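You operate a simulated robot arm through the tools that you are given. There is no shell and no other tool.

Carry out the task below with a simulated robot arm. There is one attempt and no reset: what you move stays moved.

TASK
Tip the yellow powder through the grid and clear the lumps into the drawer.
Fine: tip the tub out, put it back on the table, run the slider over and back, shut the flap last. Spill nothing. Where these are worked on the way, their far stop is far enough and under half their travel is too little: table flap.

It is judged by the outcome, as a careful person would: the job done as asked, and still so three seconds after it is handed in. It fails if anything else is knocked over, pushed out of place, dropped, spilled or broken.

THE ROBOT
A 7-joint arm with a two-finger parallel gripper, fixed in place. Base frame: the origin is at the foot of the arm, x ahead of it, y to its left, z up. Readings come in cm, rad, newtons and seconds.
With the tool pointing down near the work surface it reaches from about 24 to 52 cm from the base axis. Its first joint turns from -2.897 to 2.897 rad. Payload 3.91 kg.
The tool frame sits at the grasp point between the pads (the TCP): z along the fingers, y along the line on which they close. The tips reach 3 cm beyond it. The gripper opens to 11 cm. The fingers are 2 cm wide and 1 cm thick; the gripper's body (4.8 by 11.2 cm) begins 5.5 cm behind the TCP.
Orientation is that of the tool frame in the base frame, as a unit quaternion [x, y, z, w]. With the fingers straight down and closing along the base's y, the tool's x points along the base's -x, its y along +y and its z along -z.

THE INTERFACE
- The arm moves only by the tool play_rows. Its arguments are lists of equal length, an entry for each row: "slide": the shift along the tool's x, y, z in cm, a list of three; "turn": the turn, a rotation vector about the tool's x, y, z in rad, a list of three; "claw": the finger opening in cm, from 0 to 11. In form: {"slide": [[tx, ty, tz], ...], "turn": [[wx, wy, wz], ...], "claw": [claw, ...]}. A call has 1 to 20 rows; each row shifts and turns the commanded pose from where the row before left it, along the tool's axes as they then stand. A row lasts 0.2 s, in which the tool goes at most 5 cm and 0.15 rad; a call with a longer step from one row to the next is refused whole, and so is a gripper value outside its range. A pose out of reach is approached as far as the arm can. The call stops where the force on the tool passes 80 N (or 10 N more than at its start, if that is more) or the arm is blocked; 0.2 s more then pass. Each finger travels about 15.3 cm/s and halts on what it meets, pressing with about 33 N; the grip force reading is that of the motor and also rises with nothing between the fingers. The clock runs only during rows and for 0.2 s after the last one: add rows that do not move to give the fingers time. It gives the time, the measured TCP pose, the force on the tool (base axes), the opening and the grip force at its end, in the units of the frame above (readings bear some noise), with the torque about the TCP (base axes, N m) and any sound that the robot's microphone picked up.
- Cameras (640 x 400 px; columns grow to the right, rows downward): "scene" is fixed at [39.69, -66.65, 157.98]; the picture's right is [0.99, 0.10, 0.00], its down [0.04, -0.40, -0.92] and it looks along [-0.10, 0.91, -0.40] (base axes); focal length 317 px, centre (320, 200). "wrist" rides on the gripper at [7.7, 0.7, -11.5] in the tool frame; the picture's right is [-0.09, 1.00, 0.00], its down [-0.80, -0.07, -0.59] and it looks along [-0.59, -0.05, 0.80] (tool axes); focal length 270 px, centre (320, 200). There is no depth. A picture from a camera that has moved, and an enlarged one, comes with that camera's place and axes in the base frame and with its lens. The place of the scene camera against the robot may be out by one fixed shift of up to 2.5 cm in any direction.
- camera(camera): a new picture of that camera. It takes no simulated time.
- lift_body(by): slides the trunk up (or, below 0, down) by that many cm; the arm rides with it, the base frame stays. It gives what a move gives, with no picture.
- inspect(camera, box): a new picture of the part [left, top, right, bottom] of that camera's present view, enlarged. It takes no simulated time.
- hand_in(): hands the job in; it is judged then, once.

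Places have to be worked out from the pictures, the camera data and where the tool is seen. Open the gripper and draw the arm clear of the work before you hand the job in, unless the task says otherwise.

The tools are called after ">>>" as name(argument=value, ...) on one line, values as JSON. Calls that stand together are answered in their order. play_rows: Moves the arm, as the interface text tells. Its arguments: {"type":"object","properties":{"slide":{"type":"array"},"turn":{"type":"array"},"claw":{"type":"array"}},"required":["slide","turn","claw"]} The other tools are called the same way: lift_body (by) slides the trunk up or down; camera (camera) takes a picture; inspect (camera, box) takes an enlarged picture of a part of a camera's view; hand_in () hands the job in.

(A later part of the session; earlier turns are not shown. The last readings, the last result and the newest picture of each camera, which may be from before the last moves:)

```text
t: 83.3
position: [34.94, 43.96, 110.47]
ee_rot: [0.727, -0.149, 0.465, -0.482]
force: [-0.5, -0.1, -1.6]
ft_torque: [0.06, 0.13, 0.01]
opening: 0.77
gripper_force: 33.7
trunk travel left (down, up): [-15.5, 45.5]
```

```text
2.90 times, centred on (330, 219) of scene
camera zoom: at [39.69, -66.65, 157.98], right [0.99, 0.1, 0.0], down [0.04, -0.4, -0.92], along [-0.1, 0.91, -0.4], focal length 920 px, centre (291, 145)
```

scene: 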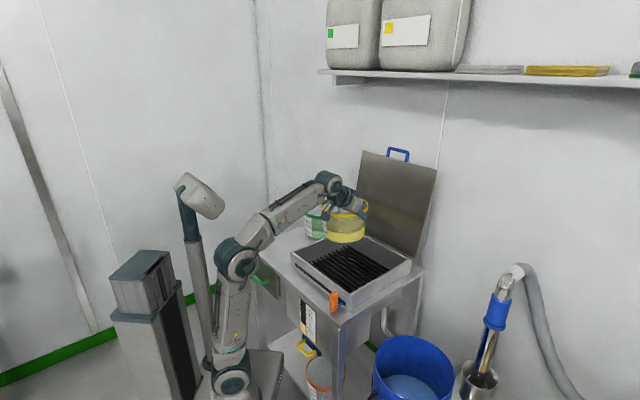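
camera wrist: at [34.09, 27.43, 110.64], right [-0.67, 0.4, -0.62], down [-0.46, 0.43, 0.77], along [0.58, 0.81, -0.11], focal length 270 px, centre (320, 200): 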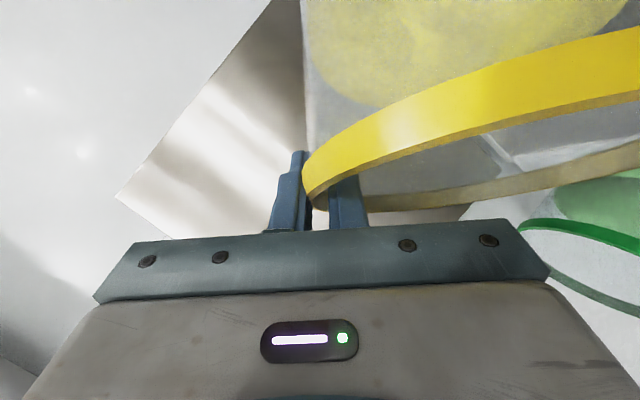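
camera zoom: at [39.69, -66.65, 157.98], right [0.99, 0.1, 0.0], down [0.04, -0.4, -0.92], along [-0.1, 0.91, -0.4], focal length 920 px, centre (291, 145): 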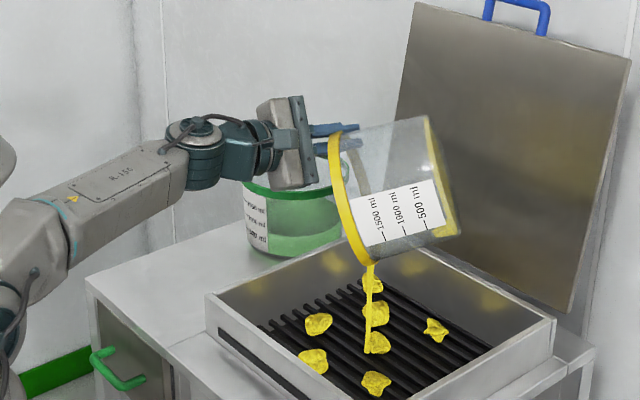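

Nearly empty now (−1.6 N). I complete the turn and add the pitch-up to empty the last of it.

>>> play_rows(slide=[[-0.59, 0.097, -0.132], [-0.59, 0.097, -0.132], [-0.59, 0.097, -0.132], [-0.59, 0.097, -0.132], [-0.59, 0.097, -0.132], [-0.59, 0.097, -0.132], [-0.59, 0.097, -0.132], [-0.59, 0.097, -0.132], [0, 0, 0], [0, 0, 0], [0, 0, 0]], turn=[[0.02535, -0.0068, -0.0611], [0.02535, -0.0068, -0.0611], [0.02535, -0.0068, -0.0611], [0.02535, -0.0068, -0.0611], [0.02535, -0.0068, -0.0611], [0.02535, -0.0068, -0.0611], [0.02535, -0.0068, -0.0611], [0.02535, -0.0068, -0.0611], [0, 0, 0], [0, 0, 0], [0, 0, 0]], claw=[0, 0, 0, 0, 0, 0, 0, 0, 0, 0, 0])

>>> inspect(camera="scene", box=[220, 150, 440, 288])

>>> camera(camera="wrist")

```text
t: 85.7
position: [32.43, 45.31, 106.67]
ee_rot: [0.701, 0.092, 0.561, -0.431]
force: [0.3, -0.1, -1.9]
ft_torque: [0.07, 0.13, -0.03]
opening: 0.8
gripper_force: 33.0
trunk travel left (down, up): [-15.5, 45.5]
```

```text
2.90 times, centred on (330, 219) of scene
camera zoom: at [39.69, -66.65, 157.98], right [0.99, 0.1, 0.0], down [0.04, -0.4, -0.92], along [-0.1, 0.91, -0.4], focal length 920 px, centre (291, 145)
```

zoom: 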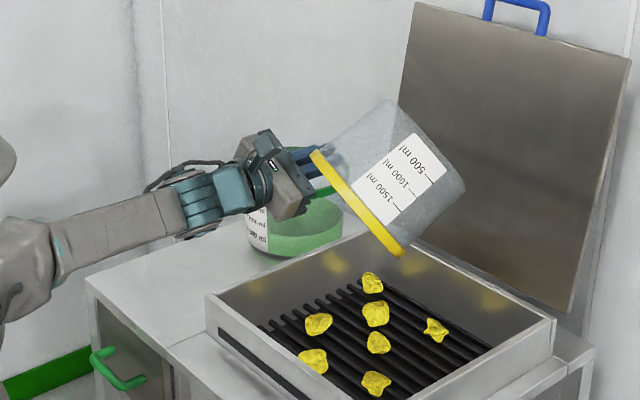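

```text
taken
camera wrist: at [27.43, 34.17, 112.94], right [0.58, -0.58, -0.57], down [-0.75, -0.09, -0.66], along [0.33, 0.81, -0.49], focal length 270 px, centre (320, 200)
```

wrist: 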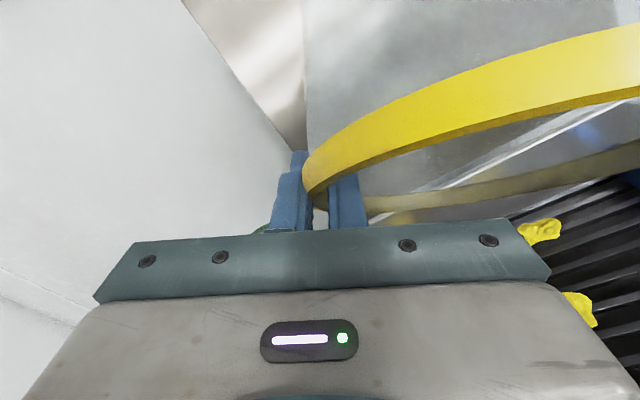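

The tub looks empty and seven lumps lie on the bars. I zoom in to check for residue.

>>> inspect(camera="scene", box=[310, 175, 400, 240])

>>> inspect(camera="scene", box=[280, 220, 420, 310])

```text
6.15 times, centred on (355, 208) of scene
camera zoom: at [39.69, -66.65, 157.98], right [0.99, 0.1, 0.0], down [0.04, -0.4, -0.92], along [-0.1, 0.91, -0.4], focal length 1953 px, centre (105, 154)
```

zoom: 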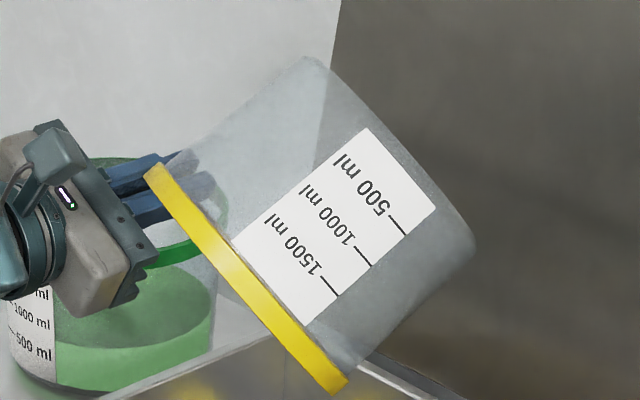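

```text
4.44 times, centred on (350, 265) of scene
camera zoom: at [39.69, -66.65, 157.98], right [0.99, 0.1, 0.0], down [0.04, -0.4, -0.92], along [-0.1, 0.91, -0.4], focal length 1410 px, centre (187, -89)
```

zoom: 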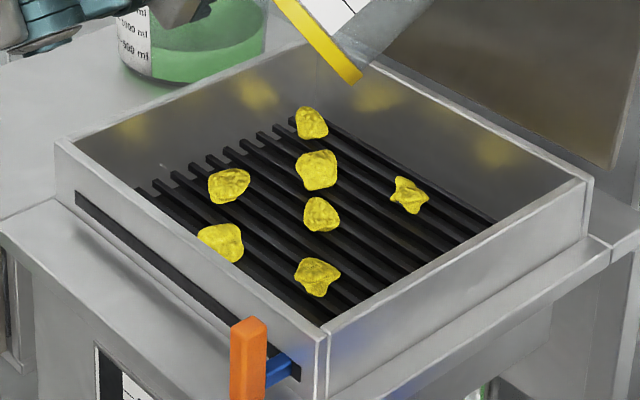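

The tub is clean and empty. I reverse the turn to bring it upright above the grid again.

>>> play_rows(slide=[[1.181, -0.194, 0.264], [1.181, -0.194, 0.264], [1.181, -0.194, 0.264], [1.181, -0.194, 0.264], [1.233, -0.021, 0.23], [1.233, -0.021, 0.23], [1.233, -0.021, 0.23], [1.233, -0.021, 0.23], [0.894, 0.336, 0.783], [0.894, 0.336, 0.783], [0.894, 0.336, 0.783], [0.894, 0.336, 0.783], [0, 0, 0]], turn=[[-0.0507, 0.0136, 0.1222], [-0.0507, 0.0136, 0.1222], [-0.0507, 0.0136, 0.1222], [-0.0507, 0.0136, 0.1222], [-0.0507, 0.0136, 0.1222], [-0.0507, 0.0136, 0.1222], [-0.0507, 0.0136, 0.1222], [-0.0507, 0.0136, 0.1222], [-0.0507, 0.0136, 0.1222], [-0.0507, 0.0136, 0.1222], [-0.0507, 0.0136, 0.1222], [-0.0507, 0.0136, 0.1222], [0, 0, 0]], claw=[0, 0, 0, 0, 0, 0, 0, 0, 0, 0, 0, 0, 0])

>>> play_rows(slide=[[0.195, -0.159, 0.122], [0.195, -0.159, 0.122], [0.195, -0.159, 0.122], [0.195, -0.159, 0.122], [0.195, -0.159, 0.122], [0.195, -0.159, 0.122], [0.195, -0.159, 0.122], [0.195, -0.159, 0.122], [0, 0, 0]], turn=[[-0.0507, 0.0136, 0.1222], [-0.0507, 0.0136, 0.1222], [-0.0507, 0.0136, 0.1222], [-0.0507, 0.0136, 0.1222], [-0.0507, 0.0136, 0.1222], [-0.0507, 0.0136, 0.1222], [-0.0507, 0.0136, 0.1222], [-0.0507, 0.0136, 0.1222], [0, 0, 0]], claw=[0, 0, 0, 0, 0, 0, 0, 0, 0])

>>> inspect(camera="scene", box=[220, 150, 440, 288])

>>> camera(camera="wrist")

```text
t: 88.5
position: [41.77, 39.15, 109.95]
ee_rot: [0.627, -0.582, 0.185, -0.485]
force: [-0.2, 0.5, -1.1]
ft_torque: [0.02, 0.02, 0.03]
opening: 0.81
gripper_force: 32.9
trunk travel left (down, up): [-15.5, 45.5]
```

```text
t: 90.5
position: [43.31, 37.87, 109.07]
ee_rot: [-0.353, 0.854, 0.147, 0.354]
force: [-0.3, 0.3, -0.6]
ft_torque: [-0.01, -0.03, 0.03]
opening: 0.75
gripper_force: 33.2
trunk travel left (down, up): [-15.5, 45.5]
```

```text
2.90 times, centred on (330, 219) of scene
camera zoom: at [39.69, -66.65, 157.98], right [0.99, 0.1, 0.0], down [0.04, -0.4, -0.92], along [-0.1, 0.91, -0.4], focal length 920 px, centre (291, 145)
```

zoom: 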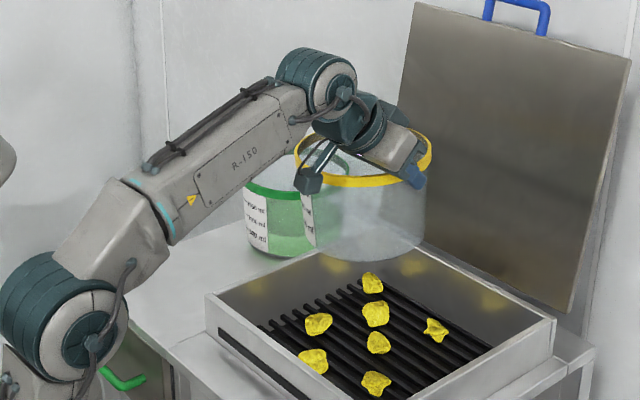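

```text
taken
camera wrist: at [33.26, 28.69, 111.69], right [-0.66, 0.75, 0.06], down [0.15, 0.05, 0.99], along [0.74, 0.66, -0.15], focal length 270 px, centre (320, 200)
```

wrist: 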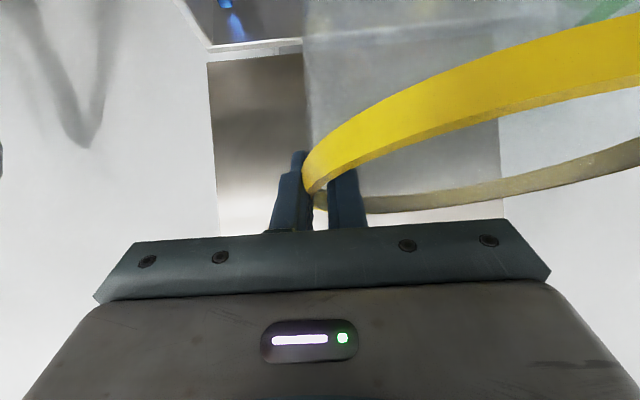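

The empty tub is upright with only a slight tilt in the grip. I carry it slowly back to above its old place on the table.

>>> play_rows(slide=[[0.293, 1.21, -0.293], [0.276, 1.218, -0.276], [0.259, 1.2256, -0.259], [0.241, 1.2328, -0.241], [0.224, 1.239, -0.224], [0.206, 1.2456, -0.206], [0.189, 1.251, -0.189], [0.171, 1.256, -0.171], [0.153, 1.261, -0.153], [0.135, 1.265, -0.135], [0.117, 1.2685, -0.117], [0.099, 1.2715, -0.099], [0.081, 1.274, -0.081], [0.063, 1.276, -0.063], [0.045, 1.278, -0.045], [0.027, 1.279, -0.027], [0.008, 1.279, -0.008], [-0.01, 1.279, 0.01], [-0.028, 1.2785, 0.028], [-0.046, 1.2776, 0.046]], turn=[[-0.0142, 0, -0.0142], [-0.0142, 0, -0.0142], [-0.0142, 0, -0.0142], [-0.0142, 0, -0.0142], [-0.0142, 0, -0.0142], [-0.0142, 0, -0.0142], [-0.0142, 0, -0.0142], [-0.0142, 0, -0.0142], [-0.0142, 0, -0.0142], [-0.0142, 0, -0.0142], [-0.0142, 0, -0.0142], [-0.0142, 0, -0.0142], [-0.0142, 0, -0.0142], [-0.0142, 0, -0.0142], [-0.0142, 0, -0.0142], [-0.0142, 0, -0.0142], [-0.0142, 0, -0.0142], [-0.0142, 0, -0.0142], [-0.0142, 0, -0.0142], [-0.0142, 0, -0.0142]], claw=[0, 0, 0, 0, 0, 0, 0, 0, 0, 0, 0, 0, 0, 0, 0, 0, 0, 0, 0, 0])

>>> inspect(camera="scene", box=[220, 150, 400, 262])

>>> camera(camera="wrist")

```text
t: 94.7
position: [20.12, 49.1, 109.12]
ee_rot: [-0.516, 0.766, 0.213, 0.318]
force: [-0.5, 0.3, -0.9]
ft_torque: [0.0, -0.04, -0.04]
opening: 0.67
gripper_force: 32.9
trunk travel left (down, up): [-15.5, 45.5]
```

```text
3.56 times, centred on (310, 206) of scene
camera zoom: at [39.69, -66.65, 157.98], right [0.99, 0.1, 0.0], down [0.04, -0.4, -0.92], along [-0.1, 0.91, -0.4], focal length 1128 px, centre (356, 179)
```

zoom: 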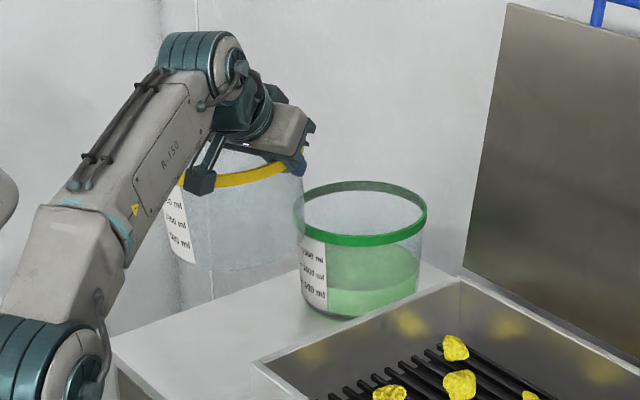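

```text
taken
camera wrist: at [14.51, 36.79, 111.7], right [-0.9, 0.43, 0.06], down [0.12, 0.11, 0.99], along [0.42, 0.89, -0.15], focal length 270 px, centre (320, 200)
```

wrist: 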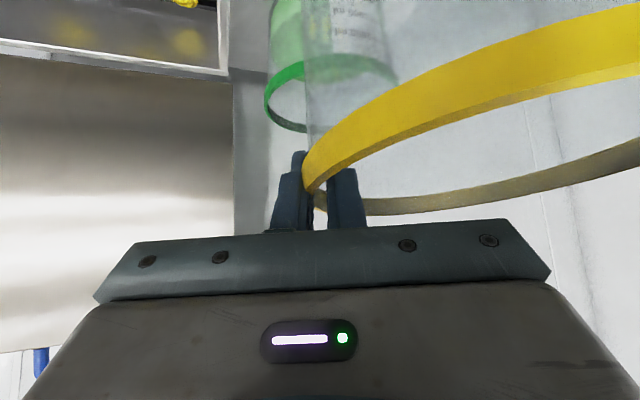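

The tub has turned a few degrees in the grip. I enlarge the wrist view to measure its tilt before setting it down.

>>> inspect(camera="wrist", box=[260, 0, 640, 237])

>>> inspect(camera="scene", box=[250, 180, 330, 230])

```text
1.68 times, centred on (450, 118) of wrist
camera zoom: at [14.51, 36.79, 111.7], right [-0.9, 0.43, 0.06], down [0.12, 0.11, 0.99], along [0.42, 0.89, -0.15], focal length 455 px, centre (101, 337)
```

zoom: 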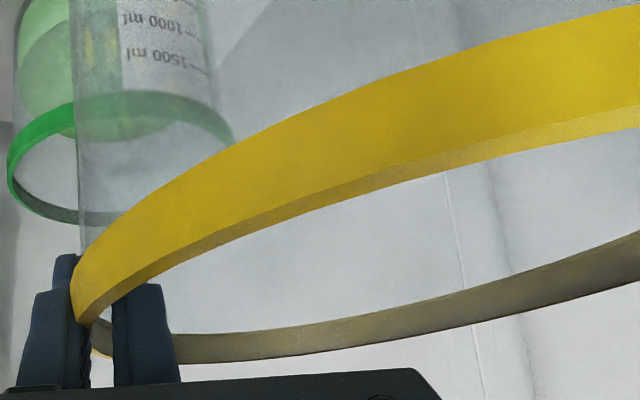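

```text
8.00 times, centred on (290, 205) of scene
camera zoom: at [39.69, -66.65, 157.98], right [0.99, 0.1, 0.0], down [0.04, -0.4, -0.92], along [-0.1, 0.91, -0.4], focal length 2539 px, centre (560, 160)
```

zoom: 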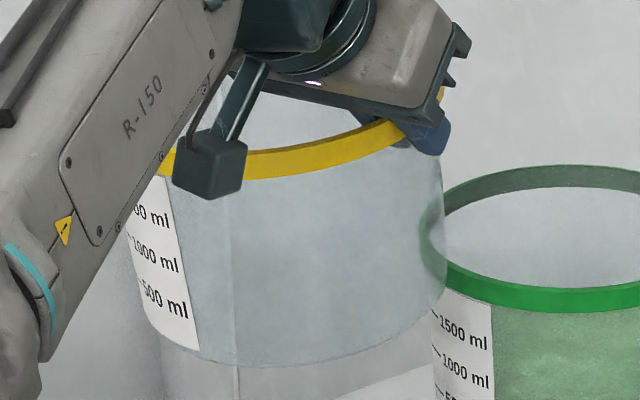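

From the rim fit the tub leans about 6° to the left and 5° towards me. I turn the tool by that amount to level it, then lower most of the way.

>>> play_rows(slide=[[0, 0, 0], [0, 0, 0], [0, 0, 0], [0.643, -0.097, 0.76], [0.771, -0.116, 0.912], [0.771, -0.116, 0.912], [0.771, -0.116, 0.912], [0.771, -0.116, 0.912], [0.771, -0.116, 0.912], [0.771, -0.116, 0.912], [0.771, -0.116, 0.912], [0.643, -0.097, 0.76], [0.321, -0.048, 0.38], [0, 0, 0]], turn=[[-0.023, 0.028, 0.023], [-0.023, 0.028, 0.023], [-0.023, 0.028, 0.023], [0, 0, 0], [0, 0, 0], [0, 0, 0], [0, 0, 0], [0, 0, 0], [0, 0, 0], [0, 0, 0], [0, 0, 0], [0, 0, 0], [0, 0, 0], [0, 0, 0]], claw=[0, 0, 0, 0, 0, 0, 0, 0, 0, 0, 0, 0, 0, 0])

>>> camera(camera="wrist")

>>> inspect(camera="scene", box=[240, 200, 340, 262])

```text
t: 97.7
position: [20.22, 49.06, 98.15]
ee_rot: [-0.508, 0.789, 0.229, 0.259]
force: [0.3, -0.2, -1.2]
ft_torque: [-0.03, -0.07, -0.01]
opening: 0.68
gripper_force: 33.0
trunk travel left (down, up): [-15.5, 45.5]
```

```text
taken
camera wrist: at [14.91, 36.9, 101.9], right [-0.89, 0.44, 0.15], down [0.24, 0.15, 0.96], along [0.4, 0.89, -0.24], focal length 270 px, centre (320, 200)
```

wrist: 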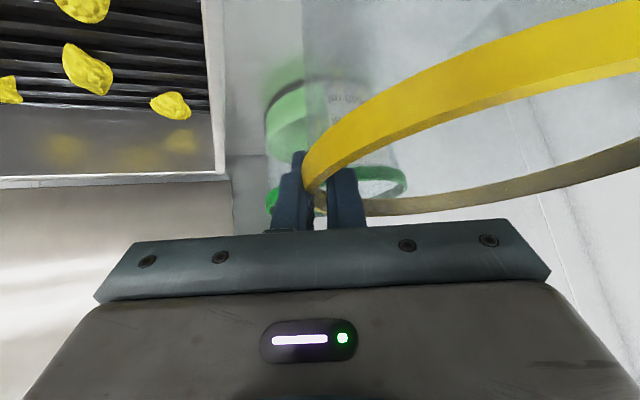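

```text
6.40 times, centred on (290, 231) of scene
camera zoom: at [39.69, -66.65, 157.98], right [0.99, 0.1, 0.0], down [0.04, -0.4, -0.92], along [-0.1, 0.91, -0.4], focal length 2031 px, centre (512, 2)
```

zoom: 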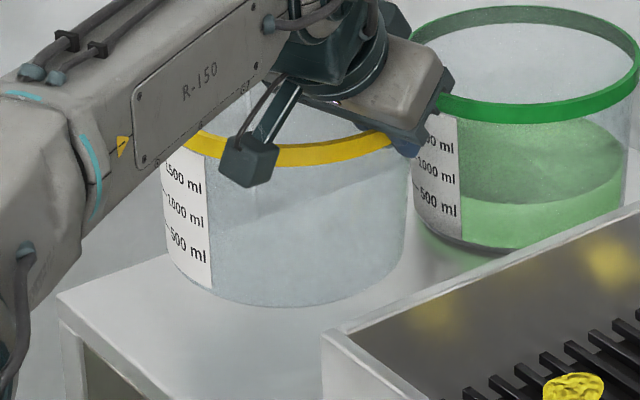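

The tub looks level now, about 4 cm above the table. I lower it slowly until I feel the table.

>>> play_rows(slide=[[0.45, -0.068, 0.532], [0.45, -0.068, 0.532], [0.45, -0.068, 0.532], [0.45, -0.068, 0.532], [0.32, -0.048, 0.38], [0, 0, 0]], turn=[[0, 0, 0], [0, 0, 0], [0, 0, 0], [0, 0, 0], [0, 0, 0], [0, 0, 0]], claw=[0, 0, 0, 0, 0, 0])

>>> inspect(camera="scene", box=[240, 200, 340, 262])

```text
t: 99.1
position: [20.25, 49.12, 94.98]
ee_rot: [-0.508, 0.789, 0.229, 0.259]
force: [0.2, 0.2, -1.8]
ft_torque: [-0.01, -0.06, -0.02]
opening: 0.67
gripper_force: 32.7
trunk travel left (down, up): [-15.5, 45.5]
```

```text
6.40 times, centred on (290, 231) of scene
camera zoom: at [39.69, -66.65, 157.98], right [0.99, 0.1, 0.0], down [0.04, -0.4, -0.92], along [-0.1, 0.91, -0.4], focal length 2031 px, centre (512, 2)
```

zoom: 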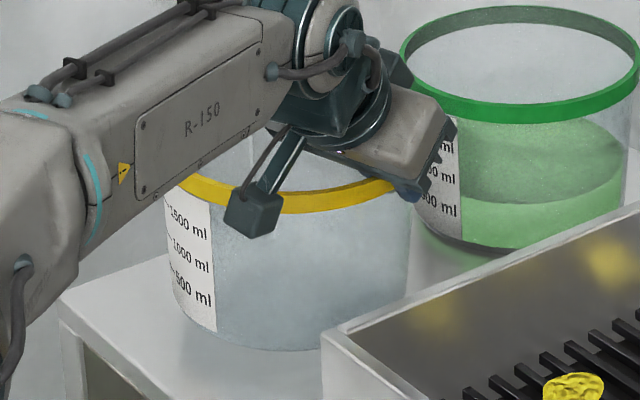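

No contact yet at z≈95. I continue in 2 mm steps.

>>> play_rows(slide=[[0.1285, -0.0193, 0.152], [0.1285, -0.0193, 0.152], [0.1285, -0.0193, 0.152], [0.1285, -0.0193, 0.152], [0, 0, 0]], turn=[[0, 0, 0], [0, 0, 0], [0, 0, 0], [0, 0, 0], [0, 0, 0]], claw=[0, 0, 0, 0, 0])

```text
t: 100.3
position: [20.31, 49.15, 94.09]
ee_rot: [-0.508, 0.789, 0.228, 0.259]
force: [-0.5, 0.8, -1.2]
ft_torque: [-0.07, -0.14, 0.0]
opening: 0.64
gripper_force: 32.9
trunk travel left (down, up): [-15.5, 45.5]
```

Still free at 94.1; I take a few more small steps.

>>> play_rows(slide=[[0.1285, -0.0193, 0.152], [0.1285, -0.0193, 0.152], [0, 0, 0]], turn=[[0, 0, 0], [0, 0, 0], [0, 0, 0]], claw=[0, 0, 0])

>>> camera(camera="wrist")

>>> inspect(camera="scene", box=[240, 200, 340, 262])

```text
t: 101.1
position: [20.26, 49.04, 93.87]
ee_rot: [-0.508, 0.788, 0.23, 0.261]
force: [0.4, -0.9, 13.5]
ft_torque: [-0.09, 0.04, 0.0]
opening: 0.67
gripper_force: 32.5
trunk travel left (down, up): [-15.5, 45.5]
```

```text
taken
camera wrist: at [14.95, 36.84, 97.59], right [-0.89, 0.44, 0.15], down [0.24, 0.14, 0.96], along [0.4, 0.89, -0.23], focal length 270 px, centre (320, 200)
```

wrist: 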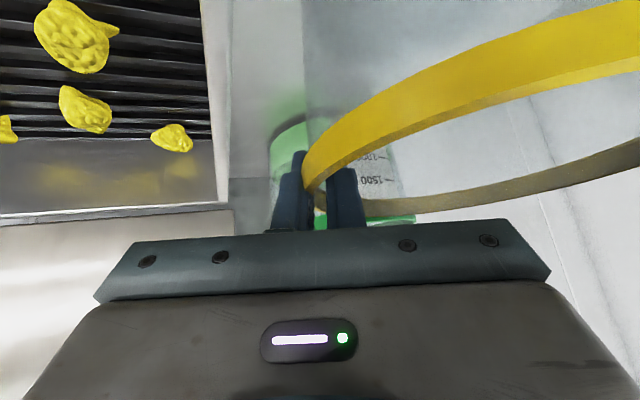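

```text
6.40 times, centred on (290, 231) of scene
camera zoom: at [39.69, -66.65, 157.98], right [0.99, 0.1, 0.0], down [0.04, -0.4, -0.92], along [-0.1, 0.91, -0.4], focal length 2031 px, centre (512, 2)
```

zoom: 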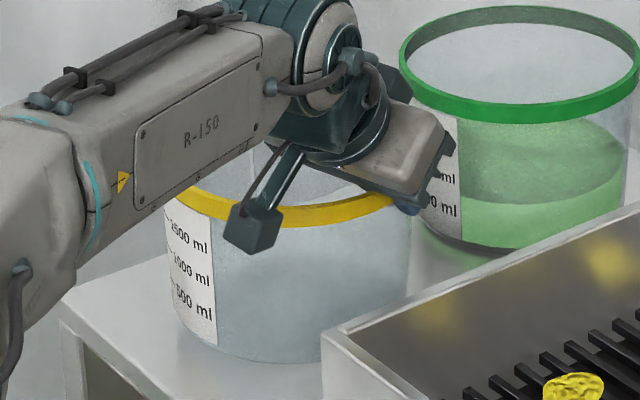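

Contact: +13.5 N at z=93.9, so the tub is standing on the table. I ease off slightly and open the fingers.

>>> play_rows(slide=[[-0.13, 0.019, -0.152], [0, 0, 0], [0, 0, 0], [0, 0, 0], [0, 0, 0], [0, 0, 0]], turn=[[0, 0, 0], [0, 0, 0], [0, 0, 0], [0, 0, 0], [0, 0, 0], [0, 0, 0]], claw=[0, 1.5, 2.5, 3.5, 4.5, 4.5])

>>> camera(camera="wrist")

>>> inspect(camera="scene", box=[240, 200, 340, 262])

```text
t: 102.5
position: [20.28, 49.18, 93.87]
ee_rot: [-0.508, 0.789, 0.229, 0.259]
force: [0.4, 0.4, -0.8]
ft_torque: [0.04, 0.01, 0.0]
opening: 4.51
gripper_force: 0.1
trunk travel left (down, up): [-15.5, 45.5]
```

```text
taken
camera wrist: at [14.99, 36.92, 97.66], right [-0.89, 0.44, 0.15], down [0.24, 0.15, 0.96], along [0.4, 0.89, -0.24], focal length 270 px, centre (320, 200)
```

wrist: 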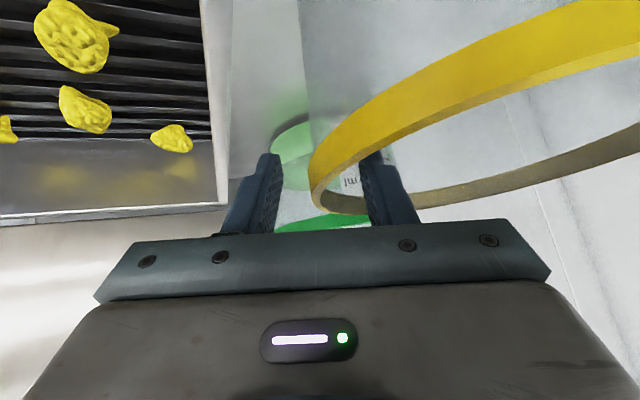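

```text
6.40 times, centred on (290, 231) of scene
camera zoom: at [39.69, -66.65, 157.98], right [0.99, 0.1, 0.0], down [0.04, -0.4, -0.92], along [-0.1, 0.91, -0.4], focal length 2031 px, centre (512, 2)
```

zoom: 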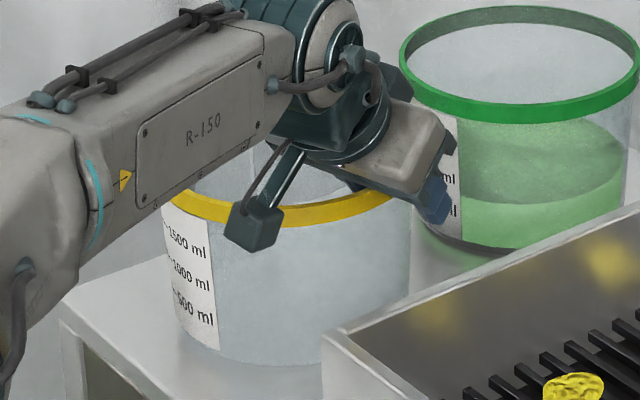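

The tub stands free on the table. I raise the fingers straight up and out of it.

>>> play_rows(slide=[[-0.321, 0.048, -0.38], [-0.643, 0.097, -0.76], [-0.964, 0.145, -1.14], [-0.964, 0.145, -1.14], [-0.964, 0.145, -1.14], [-0.964, 0.145, -1.14], [-0.964, 0.145, -1.14], [-0.964, 0.145, -1.14], [-0.964, 0.145, -1.14], [0, 0, 0]], turn=[[0, 0, 0], [0, 0, 0], [0, 0, 0], [0, 0, 0], [0, 0, 0], [0, 0, 0], [0, 0, 0], [0, 0, 0], [0, 0, 0], [0, 0, 0]], claw=[4.5, 4.5, 4.5, 4.5, 4.5, 4.5, 4.5, 4.5, 4.5, 4.5])

>>> camera(camera="wrist")

>>> camera(camera="scene")

```text
t: 104.7
position: [20.21, 49.2, 105.94]
ee_rot: [-0.509, 0.788, 0.229, 0.259]
force: [-0.8, -0.1, 0.8]
ft_torque: [-0.02, 0.02, 0.0]
opening: 4.51
gripper_force: 0.1
trunk travel left (down, up): [-15.5, 45.5]
```

```text
taken
camera wrist: at [14.99, 36.88, 109.68], right [-0.89, 0.44, 0.15], down [0.24, 0.15, 0.96], along [0.4, 0.89, -0.24], focal length 270 px, centre (320, 200)
```

wrist: 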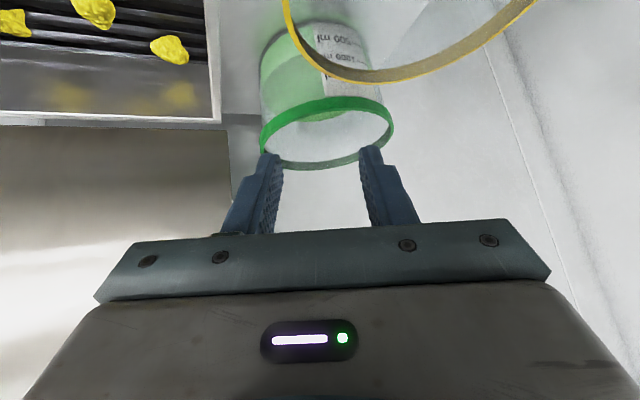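

```text
taken
```

scene: 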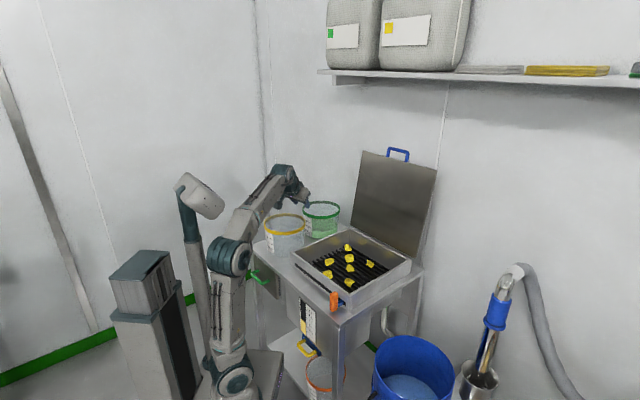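

The empty tub stands on the table and the powder has gone through (the level gauge rose). I now bring the tool back to pointing straight down while moving towards the slider's side.

>>> play_rows(slide=[[1.581, -1.511, -0.551], [1.552, -1.592, -0.374], [1.506, -1.667, -0.199], [1.441, -1.734, -0.026], [1.36, -1.793, 0.143], [1.262, -1.843, 0.305], [1.149, -1.884, 0.4605], [1.022, -1.915, 0.606], [0, 0, 0]], turn=[[0.0289, 0.0839, 0.0433], [0.0289, 0.0839, 0.0433], [0.0289, 0.0839, 0.0433], [0.0289, 0.0839, 0.0433], [0.0289, 0.0839, 0.0433], [0.0289, 0.0839, 0.0433], [0.0289, 0.0839, 0.0433], [0.0289, 0.0839, 0.0433], [0, 0, 0]], claw=[4.5, 4.5, 4.5, 4.5, 4.5, 4.5, 4.5, 4.5, 4.5])

>>> camera(camera="scene")

>>> camera(camera="wrist")

```text
t: 106.7
position: [26.32, 32.93, 99.87]
ee_rot: [-0.38, 0.925, -0.001, 0.0]
force: [-0.1, 0.1, -0.6]
ft_torque: [-0.01, 0.0, 0.0]
opening: 4.5
gripper_force: 0.1
trunk travel left (down, up): [-15.5, 45.5]
```

```text
taken
```

scene: 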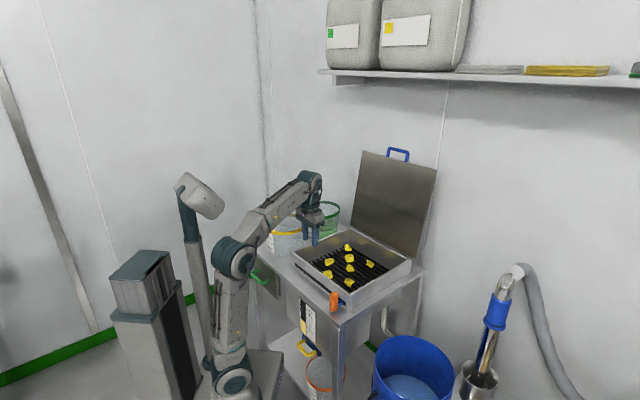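

```text
taken
camera wrist: at [20.32, 28.06, 111.31], right [-0.64, 0.77, 0.0], down [0.62, 0.52, 0.59], along [0.46, 0.38, -0.8], focal length 270 px, centre (320, 200)
```

wrist: 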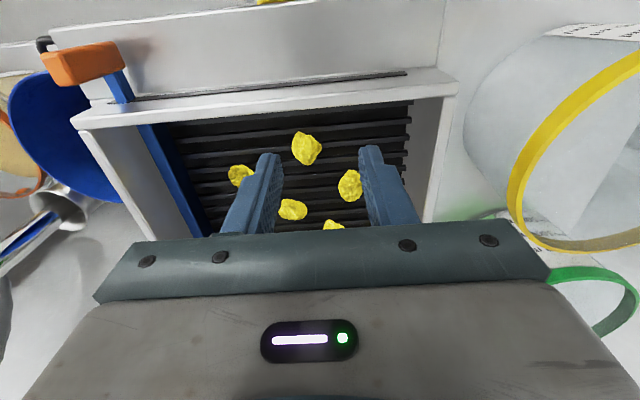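

Tool is vertical again. I move right to get a closer look at the orange knob.

>>> play_rows(slide=[[1.2, -2.6, 0], [1.2, -2.6, 0], [1.2, -2.6, 0], [1.2, -2.6, 0], [1.2, -2.6, 0], [0, 0, 0]], turn=[[0, 0, 0], [0, 0, 0], [0, 0, 0], [0, 0, 0], [0, 0, 0], [0, 0, 0]], claw=[5, 5.5, 6, 6, 6, 6])

>>> camera(camera="wrist")

>>> inspect(camera="wrist", box=[120, 0, 440, 200])

>>> inspect(camera="scene", box=[280, 230, 400, 320])

```text
t: 108.1
position: [31.29, 19.49, 99.88]
ee_rot: [-0.382, 0.924, 0.0, 0.0]
force: [0.2, 0.7, 0.0]
ft_torque: [-0.04, -0.02, -0.02]
opening: 6.0
gripper_force: 0.0
trunk travel left (down, up): [-15.5, 45.5]
```

```text
taken
camera wrist: at [25.41, 14.56, 111.39], right [-0.64, 0.77, 0.0], down [0.62, 0.51, 0.59], along [0.46, 0.38, -0.8], focal length 270 px, centre (320, 200)
```

wrist: 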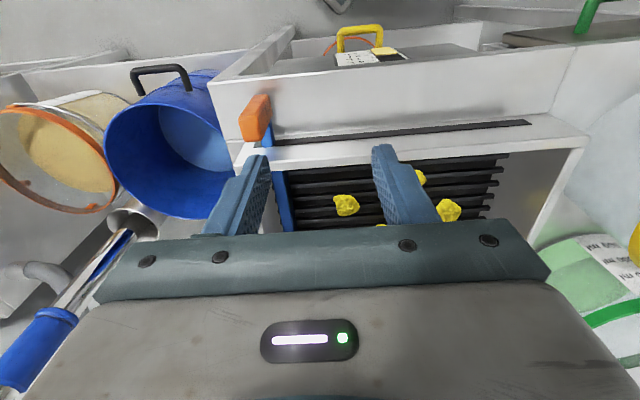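

```text
2.00 times, centred on (280, 100) of wrist
camera zoom: at [25.41, 14.56, 111.39], right [-0.64, 0.77, 0.0], down [0.62, 0.51, 0.59], along [0.46, 0.38, -0.8], focal length 541 px, centre (400, 400)
```

zoom: 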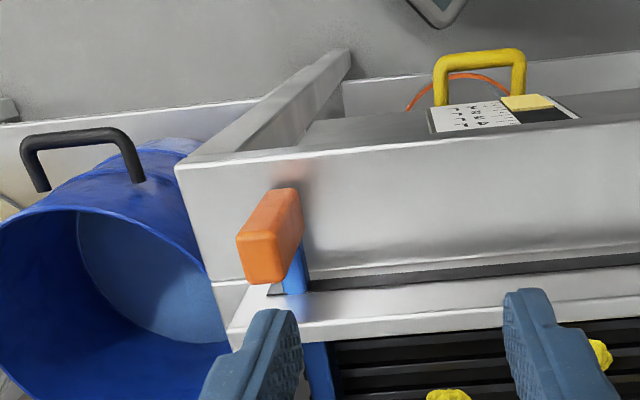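

```text
4.44 times, centred on (340, 275) of scene
camera zoom: at [39.69, -66.65, 157.98], right [0.99, 0.1, 0.0], down [0.04, -0.4, -0.92], along [-0.1, 0.91, -0.4], focal length 1410 px, centre (231, -133)
```

zoom: 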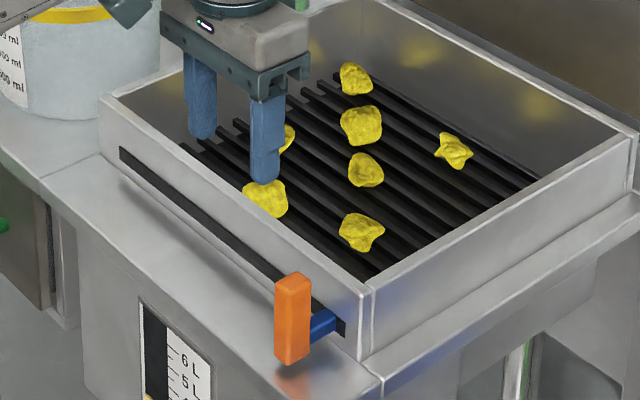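

The knob's top is at about u=36.8, v=-14.6, z=88.6, roughly 1.9 cm square and 6.8 cm tall. I go above it and part of the way down.

>>> play_rows(slide=[[-0.3, -2.09, 0], [-0.3, -2.09, 0], [-0.3, -2.08, 0], [0, 0, 2], [0, 0, 2], [0, 0, 2], [0, 0, 0.8], [0, 0, 0]], turn=[[0, 0, 0], [0, 0, 0], [0, 0, 0], [0, 0, 0], [0, 0, 0], [0, 0, 0], [0, 0, 0], [0, 0, 0]], claw=[6, 6, 6, 6, 6, 6, 6, 6])

>>> camera(camera="wrist")

>>> inspect(camera="wrist", box=[200, 60, 440, 210])

>>> camera(camera="scene")

```text
t: 109.9
position: [36.34, 15.74, 93.06]
ee_rot: [-0.381, 0.925, -0.001, 0.0]
force: [0.2, -0.6, 0.0]
ft_torque: [0.01, -0.03, -0.04]
opening: 5.98
gripper_force: 0.0
trunk travel left (down, up): [-15.5, 45.5]
```

```text
taken
camera wrist: at [30.38, 10.72, 104.44], right [-0.64, 0.77, 0.0], down [0.62, 0.51, 0.59], along [0.46, 0.38, -0.8], focal length 270 px, centre (320, 200)
```

wrist: 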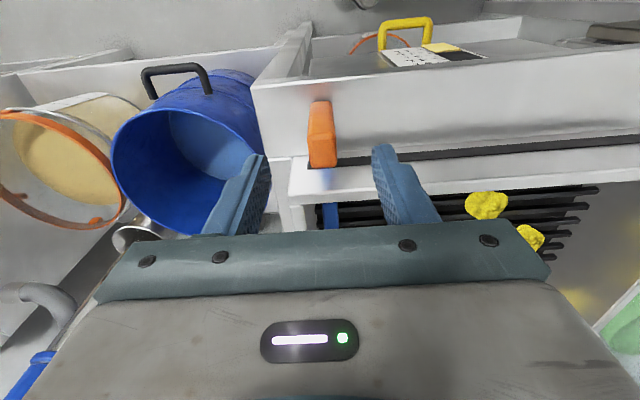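

```text
2.67 times, centred on (320, 135) of wrist
camera zoom: at [30.38, 10.72, 104.44], right [-0.64, 0.77, 0.0], down [0.62, 0.51, 0.59], along [0.46, 0.38, -0.8], focal length 721 px, centre (320, 373)
```

zoom: 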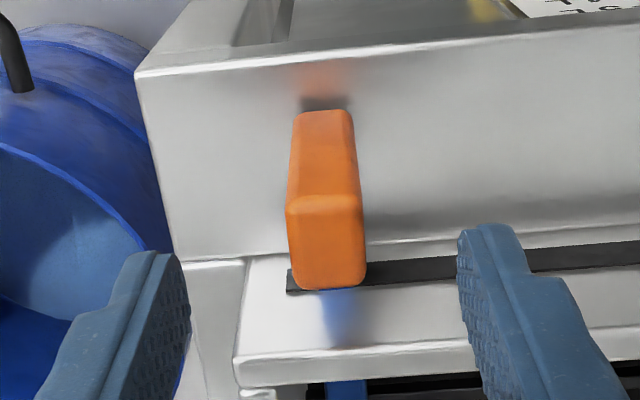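

```text
taken
```

scene: 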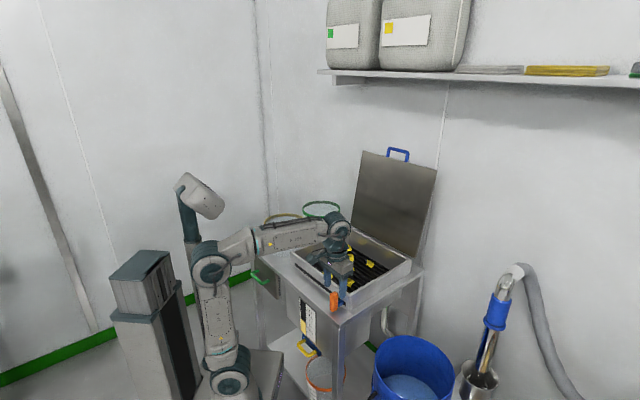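

The knob is centred between the fingers. I go down and close on it.

>>> play_rows(slide=[[0, 0.05, 1.7], [0, 0.05, 1.7], [0, 0.05, 1.7], [0, 0, 1.3], [0, 0, 0], [0, 0, 0], [0, 0, 0], [0, 0, 0], [0, 0, 0]], turn=[[0, 0, 0], [0, 0, 0], [0, 0, 0], [0, 0, 0], [0, 0, 0], [0, 0, 0], [0, 0, 0], [0, 0, 0], [0, 0, 0]], claw=[6, 6, 6, 6, 5, 4, 3, 2, 1])

>>> camera(camera="wrist")

```text
t: 111.9
position: [36.04, 15.82, 86.81]
ee_rot: [-0.382, 0.924, 0.0, 0.0]
force: [-0.7, -1.2, -1.0]
ft_torque: [0.19, 0.01, 0.5]
opening: 1.81
gripper_force: 45.0
trunk travel left (down, up): [-15.5, 45.5]
```

```text
taken
camera wrist: at [30.17, 10.93, 98.08], right [-0.64, 0.77, 0.0], down [0.62, 0.52, 0.59], along [0.46, 0.38, -0.8], focal length 270 px, centre (320, 200)
```

wrist: 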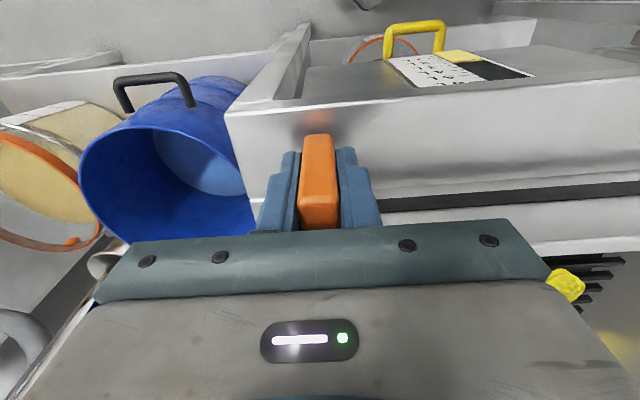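

The knob is gripped (1.81 cm). I slide it steadily to the left along the slot, 5 cm/s.

>>> play_rows(slide=[[0, 0.5, 0], [0, 1, 0], [0, 1, 0], [0, 1, 0], [0, 1, 0], [0, 1, 0], [0, 1, 0], [0, 1, 0], [0, 1, 0], [0, 1, 0], [0, 0, 0]], turn=[[0, 0, 0], [0, 0, 0], [0, 0, 0], [0, 0, 0], [0, 0, 0], [0, 0, 0], [0, 0, 0], [0, 0, 0], [0, 0, 0], [0, 0, 0], [0, 0, 0]], claw=[1, 1, 1, 1, 1, 1, 1, 1, 1, 1, 1])

>>> inspect(camera="scene", box=[260, 210, 420, 320])

```text
t: 114.3
position: [29.32, 22.58, 86.64]
ee_rot: [-0.382, 0.924, 0.0, -0.001]
force: [-5.3, -4.2, -20.1]
ft_torque: [0.95, -0.94, 0.88]
opening: 1.78
gripper_force: 45.3
trunk travel left (down, up): [-15.5, 45.5]
```

```text
3.64 times, centred on (340, 265) of scene
camera zoom: at [39.69, -66.65, 157.98], right [0.99, 0.1, 0.0], down [0.04, -0.4, -0.92], along [-0.1, 0.91, -0.4], focal length 1154 px, centre (247, -36)
```

zoom: 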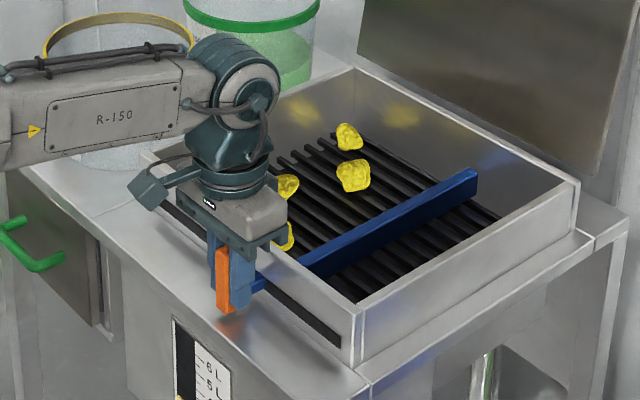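

The paddle is moving and sweeping the lumps. I ease the slight downward pull and continue left.

>>> play_rows(slide=[[0, 0.6, 0.12], [0, 1, 0], [0, 1, 0], [0, 1, 0], [0, 1, 0], [0, 1, 0], [0, 1, 0], [0, 1, 0], [0, 1, 0], [0, 0, 0]], turn=[[0, 0, 0], [0, 0, 0], [0, 0, 0], [0, 0, 0], [0, 0, 0], [0, 0, 0], [0, 0, 0], [0, 0, 0], [0, 0, 0], [0, 0, 0]], claw=[1, 1, 1, 1, 1, 1, 1, 1, 1, 1])

>>> inspect(camera="scene", box=[260, 210, 420, 320])

>>> camera(camera="wrist")

```text
t: 116.5
position: [23.16, 28.88, 86.77]
ee_rot: [-0.382, 0.924, 0.0, 0.001]
force: [-5.0, -4.9, 4.7]
ft_torque: [1.14, -0.99, 0.65]
opening: 1.81
gripper_force: 45.2
trunk travel left (down, up): [-15.5, 45.5]
```

```text
3.64 times, centred on (340, 265) of scene
camera zoom: at [39.69, -66.65, 157.98], right [0.99, 0.1, 0.0], down [0.04, -0.4, -0.92], along [-0.1, 0.91, -0.4], focal length 1154 px, centre (247, -36)
```

zoom: 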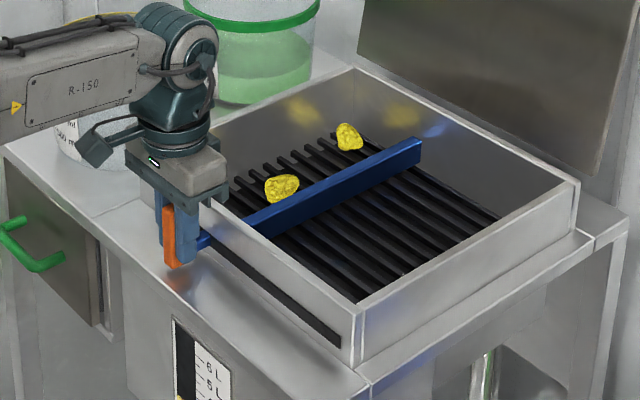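

```text
taken
camera wrist: at [17.29, 23.76, 98.07], right [-0.64, 0.77, 0.0], down [0.62, 0.51, 0.6], along [0.46, 0.38, -0.8], focal length 270 px, centre (320, 200)
```

wrist: 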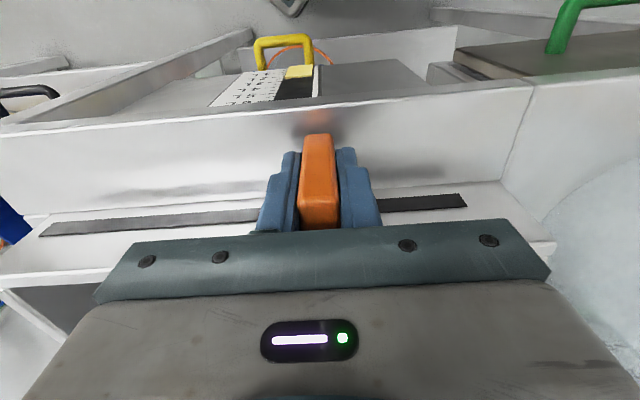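

Now at v≈4, with the slot ending at v≈12. I continue the last 7–8 cm to the far end.

>>> play_rows(slide=[[0, 0.6, 0], [0, 1, 0], [0, 1, 0], [0, 1, 0], [0, 1, 0], [0, 1, 0], [0, 0.7, 0], [0, 0, 0]], turn=[[0, 0, 0], [0, 0, 0], [0, 0, 0], [0, 0, 0], [0, 0, 0], [0, 0, 0], [0, 0, 0], [0, 0, 0]], claw=[1, 1, 1, 1, 1, 1, 1, 1])

>>> inspect(camera="scene", box=[260, 210, 420, 320])

>>> camera(camera="wrist")

```text
t: 118.3
position: [18.8, 33.26, 86.65]
ee_rot: [-0.382, 0.924, 0.001, 0.001]
force: [-4.4, -3.9, 15.3]
ft_torque: [0.05, -0.01, 0.59]
opening: 1.79
gripper_force: 44.9
trunk travel left (down, up): [-15.5, 45.5]
```

```text
3.64 times, centred on (340, 265) of scene
camera zoom: at [39.69, -66.65, 157.98], right [0.99, 0.1, 0.0], down [0.04, -0.4, -0.92], along [-0.1, 0.91, -0.4], focal length 1154 px, centre (247, -36)
```

zoom: 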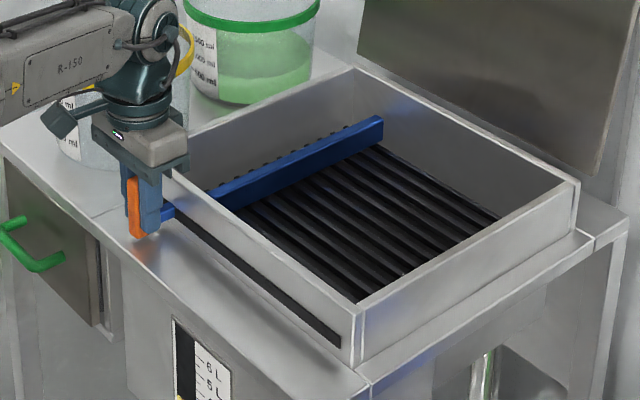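

```text
taken
camera wrist: at [12.87, 28.18, 98.07], right [-0.64, 0.77, 0.0], down [0.62, 0.51, 0.6], along [0.46, 0.38, -0.8], focal length 270 px, centre (320, 200)
```

wrist: 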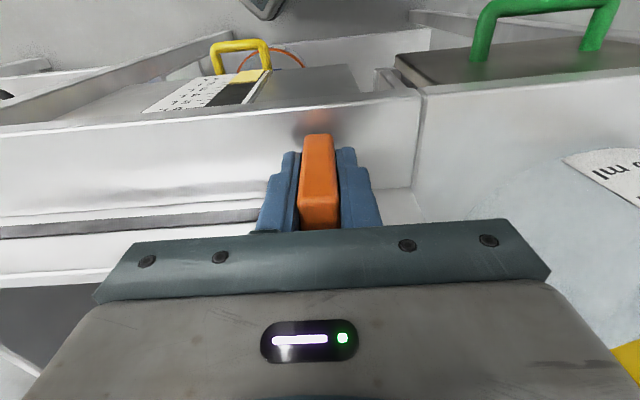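

The paddle is almost at the left end and no lumps are visible on the bars. I push on in small steps to the far stop.

>>> play_rows(slide=[[0, 0.4, 0.05], [0, 0.4, 0.05], [0, 0.3, 0], [0, 0.3, 0], [0, 0.3, 0], [0, 0.3, 0], [0, 0, 0]], turn=[[0, 0, 0], [0, 0, 0], [0, 0, 0], [0, 0, 0], [0, 0, 0], [0, 0, 0], [0, 0, 0]], claw=[1, 1, 1, 1, 1, 1, 1])

>>> inspect(camera="scene", box=[260, 210, 420, 320])

```text
t: 119.9
position: [17.76, 34.22, 86.64]
ee_rot: [-0.379, 0.925, 0.001, 0.002]
force: [23.9, -28.6, 39.3]
ft_torque: [0.0, 0.08, 0.83]
opening: 1.84
gripper_force: 45.3
trunk travel left (down, up): [-15.5, 45.5]
```

```text
3.64 times, centred on (340, 265) of scene
camera zoom: at [39.69, -66.65, 157.98], right [0.99, 0.1, 0.0], down [0.04, -0.4, -0.92], along [-0.1, 0.91, -0.4], focal length 1154 px, centre (247, -36)
```

zoom: 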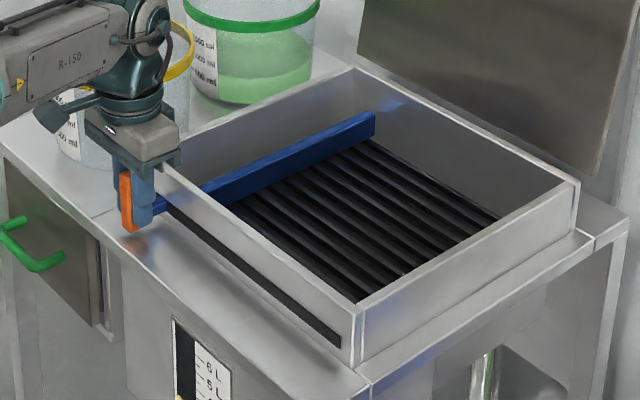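

The force along the slot reached −37 N at v≈11.6: the far stop. I relieve the vertical load and run the slider back to the right.

>>> play_rows(slide=[[0, -0.6, -0.15], [0, -1, -0.05], [0, -1.2, 0], [0, -1.2, 0], [0, -1.2, 0], [0, -1.2, 0], [0, -1.2, 0], [0, -1.2, 0], [0, -1.2, 0], [0, -1.2, 0], [0, -1.2, 0], [0, -1.2, 0], [0, 0, 0]], turn=[[0, 0, 0], [0, 0, 0], [0, 0, 0], [0, 0, 0], [0, 0, 0], [0, 0, 0], [0, 0, 0], [0, 0, 0], [0, 0, 0], [0, 0, 0], [0, 0, 0], [0, 0, 0], [0, 0, 0]], claw=[1, 1, 1, 1, 1, 1, 1, 1, 1, 1, 1, 1, 1])

>>> inspect(camera="scene", box=[260, 210, 420, 320])

```text
t: 122.7
position: [27.11, 24.9, 86.6]
ee_rot: [-0.381, 0.925, 0.0, -0.001]
force: [-14.0, -16.6, -18.1]
ft_torque: [-0.51, 0.76, 0.8]
opening: 1.79
gripper_force: 44.8
trunk travel left (down, up): [-15.5, 45.5]
```

```text
3.64 times, centred on (340, 265) of scene
camera zoom: at [39.69, -66.65, 157.98], right [0.99, 0.1, 0.0], down [0.04, -0.4, -0.92], along [-0.1, 0.91, -0.4], focal length 1154 px, centre (247, -36)
```

zoom: 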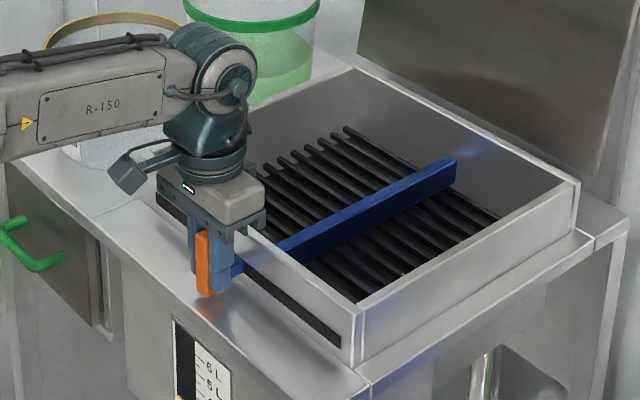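

No lumps remain on the grid. I correct the small sideways and vertical load and continue right to the slider's starting end.

>>> play_rows(slide=[[0.1, -0.7, 0.1], [0, -1.2, 0], [0, -1.2, 0], [0, -1.2, 0], [0, -1.2, 0], [0, -1.2, 0], [0, -1.2, 0], [0, -1.2, 0], [0, -1.2, 0], [0, -1.0, 0], [0, -0.7, 0], [0, -0.4, 0], [0, 0, 0]], turn=[[0, 0, 0], [0, 0, 0], [0, 0, 0], [0, 0, 0], [0, 0, 0], [0, 0, 0], [0, 0, 0], [0, 0, 0], [0, 0, 0], [0, 0, 0], [0, 0, 0], [0, 0, 0], [0, 0, 0]], claw=[1, 1, 1, 1, 1, 1, 1, 1, 1, 1, 1, 1, 1])

>>> inspect(camera="scene", box=[260, 210, 420, 320])

```text
t: 125.5
position: [35.8, 16.15, 86.71]
ee_rot: [-0.381, 0.924, 0.0, -0.001]
force: [4.5, 3.5, -7.1]
ft_torque: [0.82, -0.45, 0.94]
opening: 1.77
gripper_force: 44.8
trunk travel left (down, up): [-15.5, 45.5]
```

```text
3.64 times, centred on (340, 265) of scene
camera zoom: at [39.69, -66.65, 157.98], right [0.99, 0.1, 0.0], down [0.04, -0.4, -0.92], along [-0.1, 0.91, -0.4], focal length 1154 px, centre (247, -36)
```

zoom: 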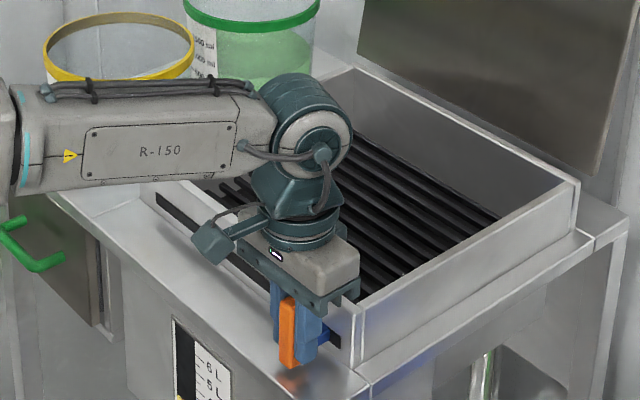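

At v≈-13.9, nearly back at its start (-14.3). I push the last millimetres to the end stop.

>>> play_rows(slide=[[0, -0.2, 0], [0, -0.2, 0], [0, -0.2, 0], [0, -0.2, 0], [0, 0, 0]], turn=[[0, 0, 0], [0, 0, 0], [0, 0, 0], [0, 0, 0], [0, 0, 0]], claw=[1, 1, 1, 1, 1])

```text
t: 126.7
position: [36.23, 15.8, 86.66]
ee_rot: [-0.383, 0.924, 0.0, 0.0]
force: [-13.4, 15.1, -8.4]
ft_torque: [0.92, -1.28, 0.29]
opening: 1.8
gripper_force: 44.7
trunk travel left (down, up): [-15.5, 45.5]
```

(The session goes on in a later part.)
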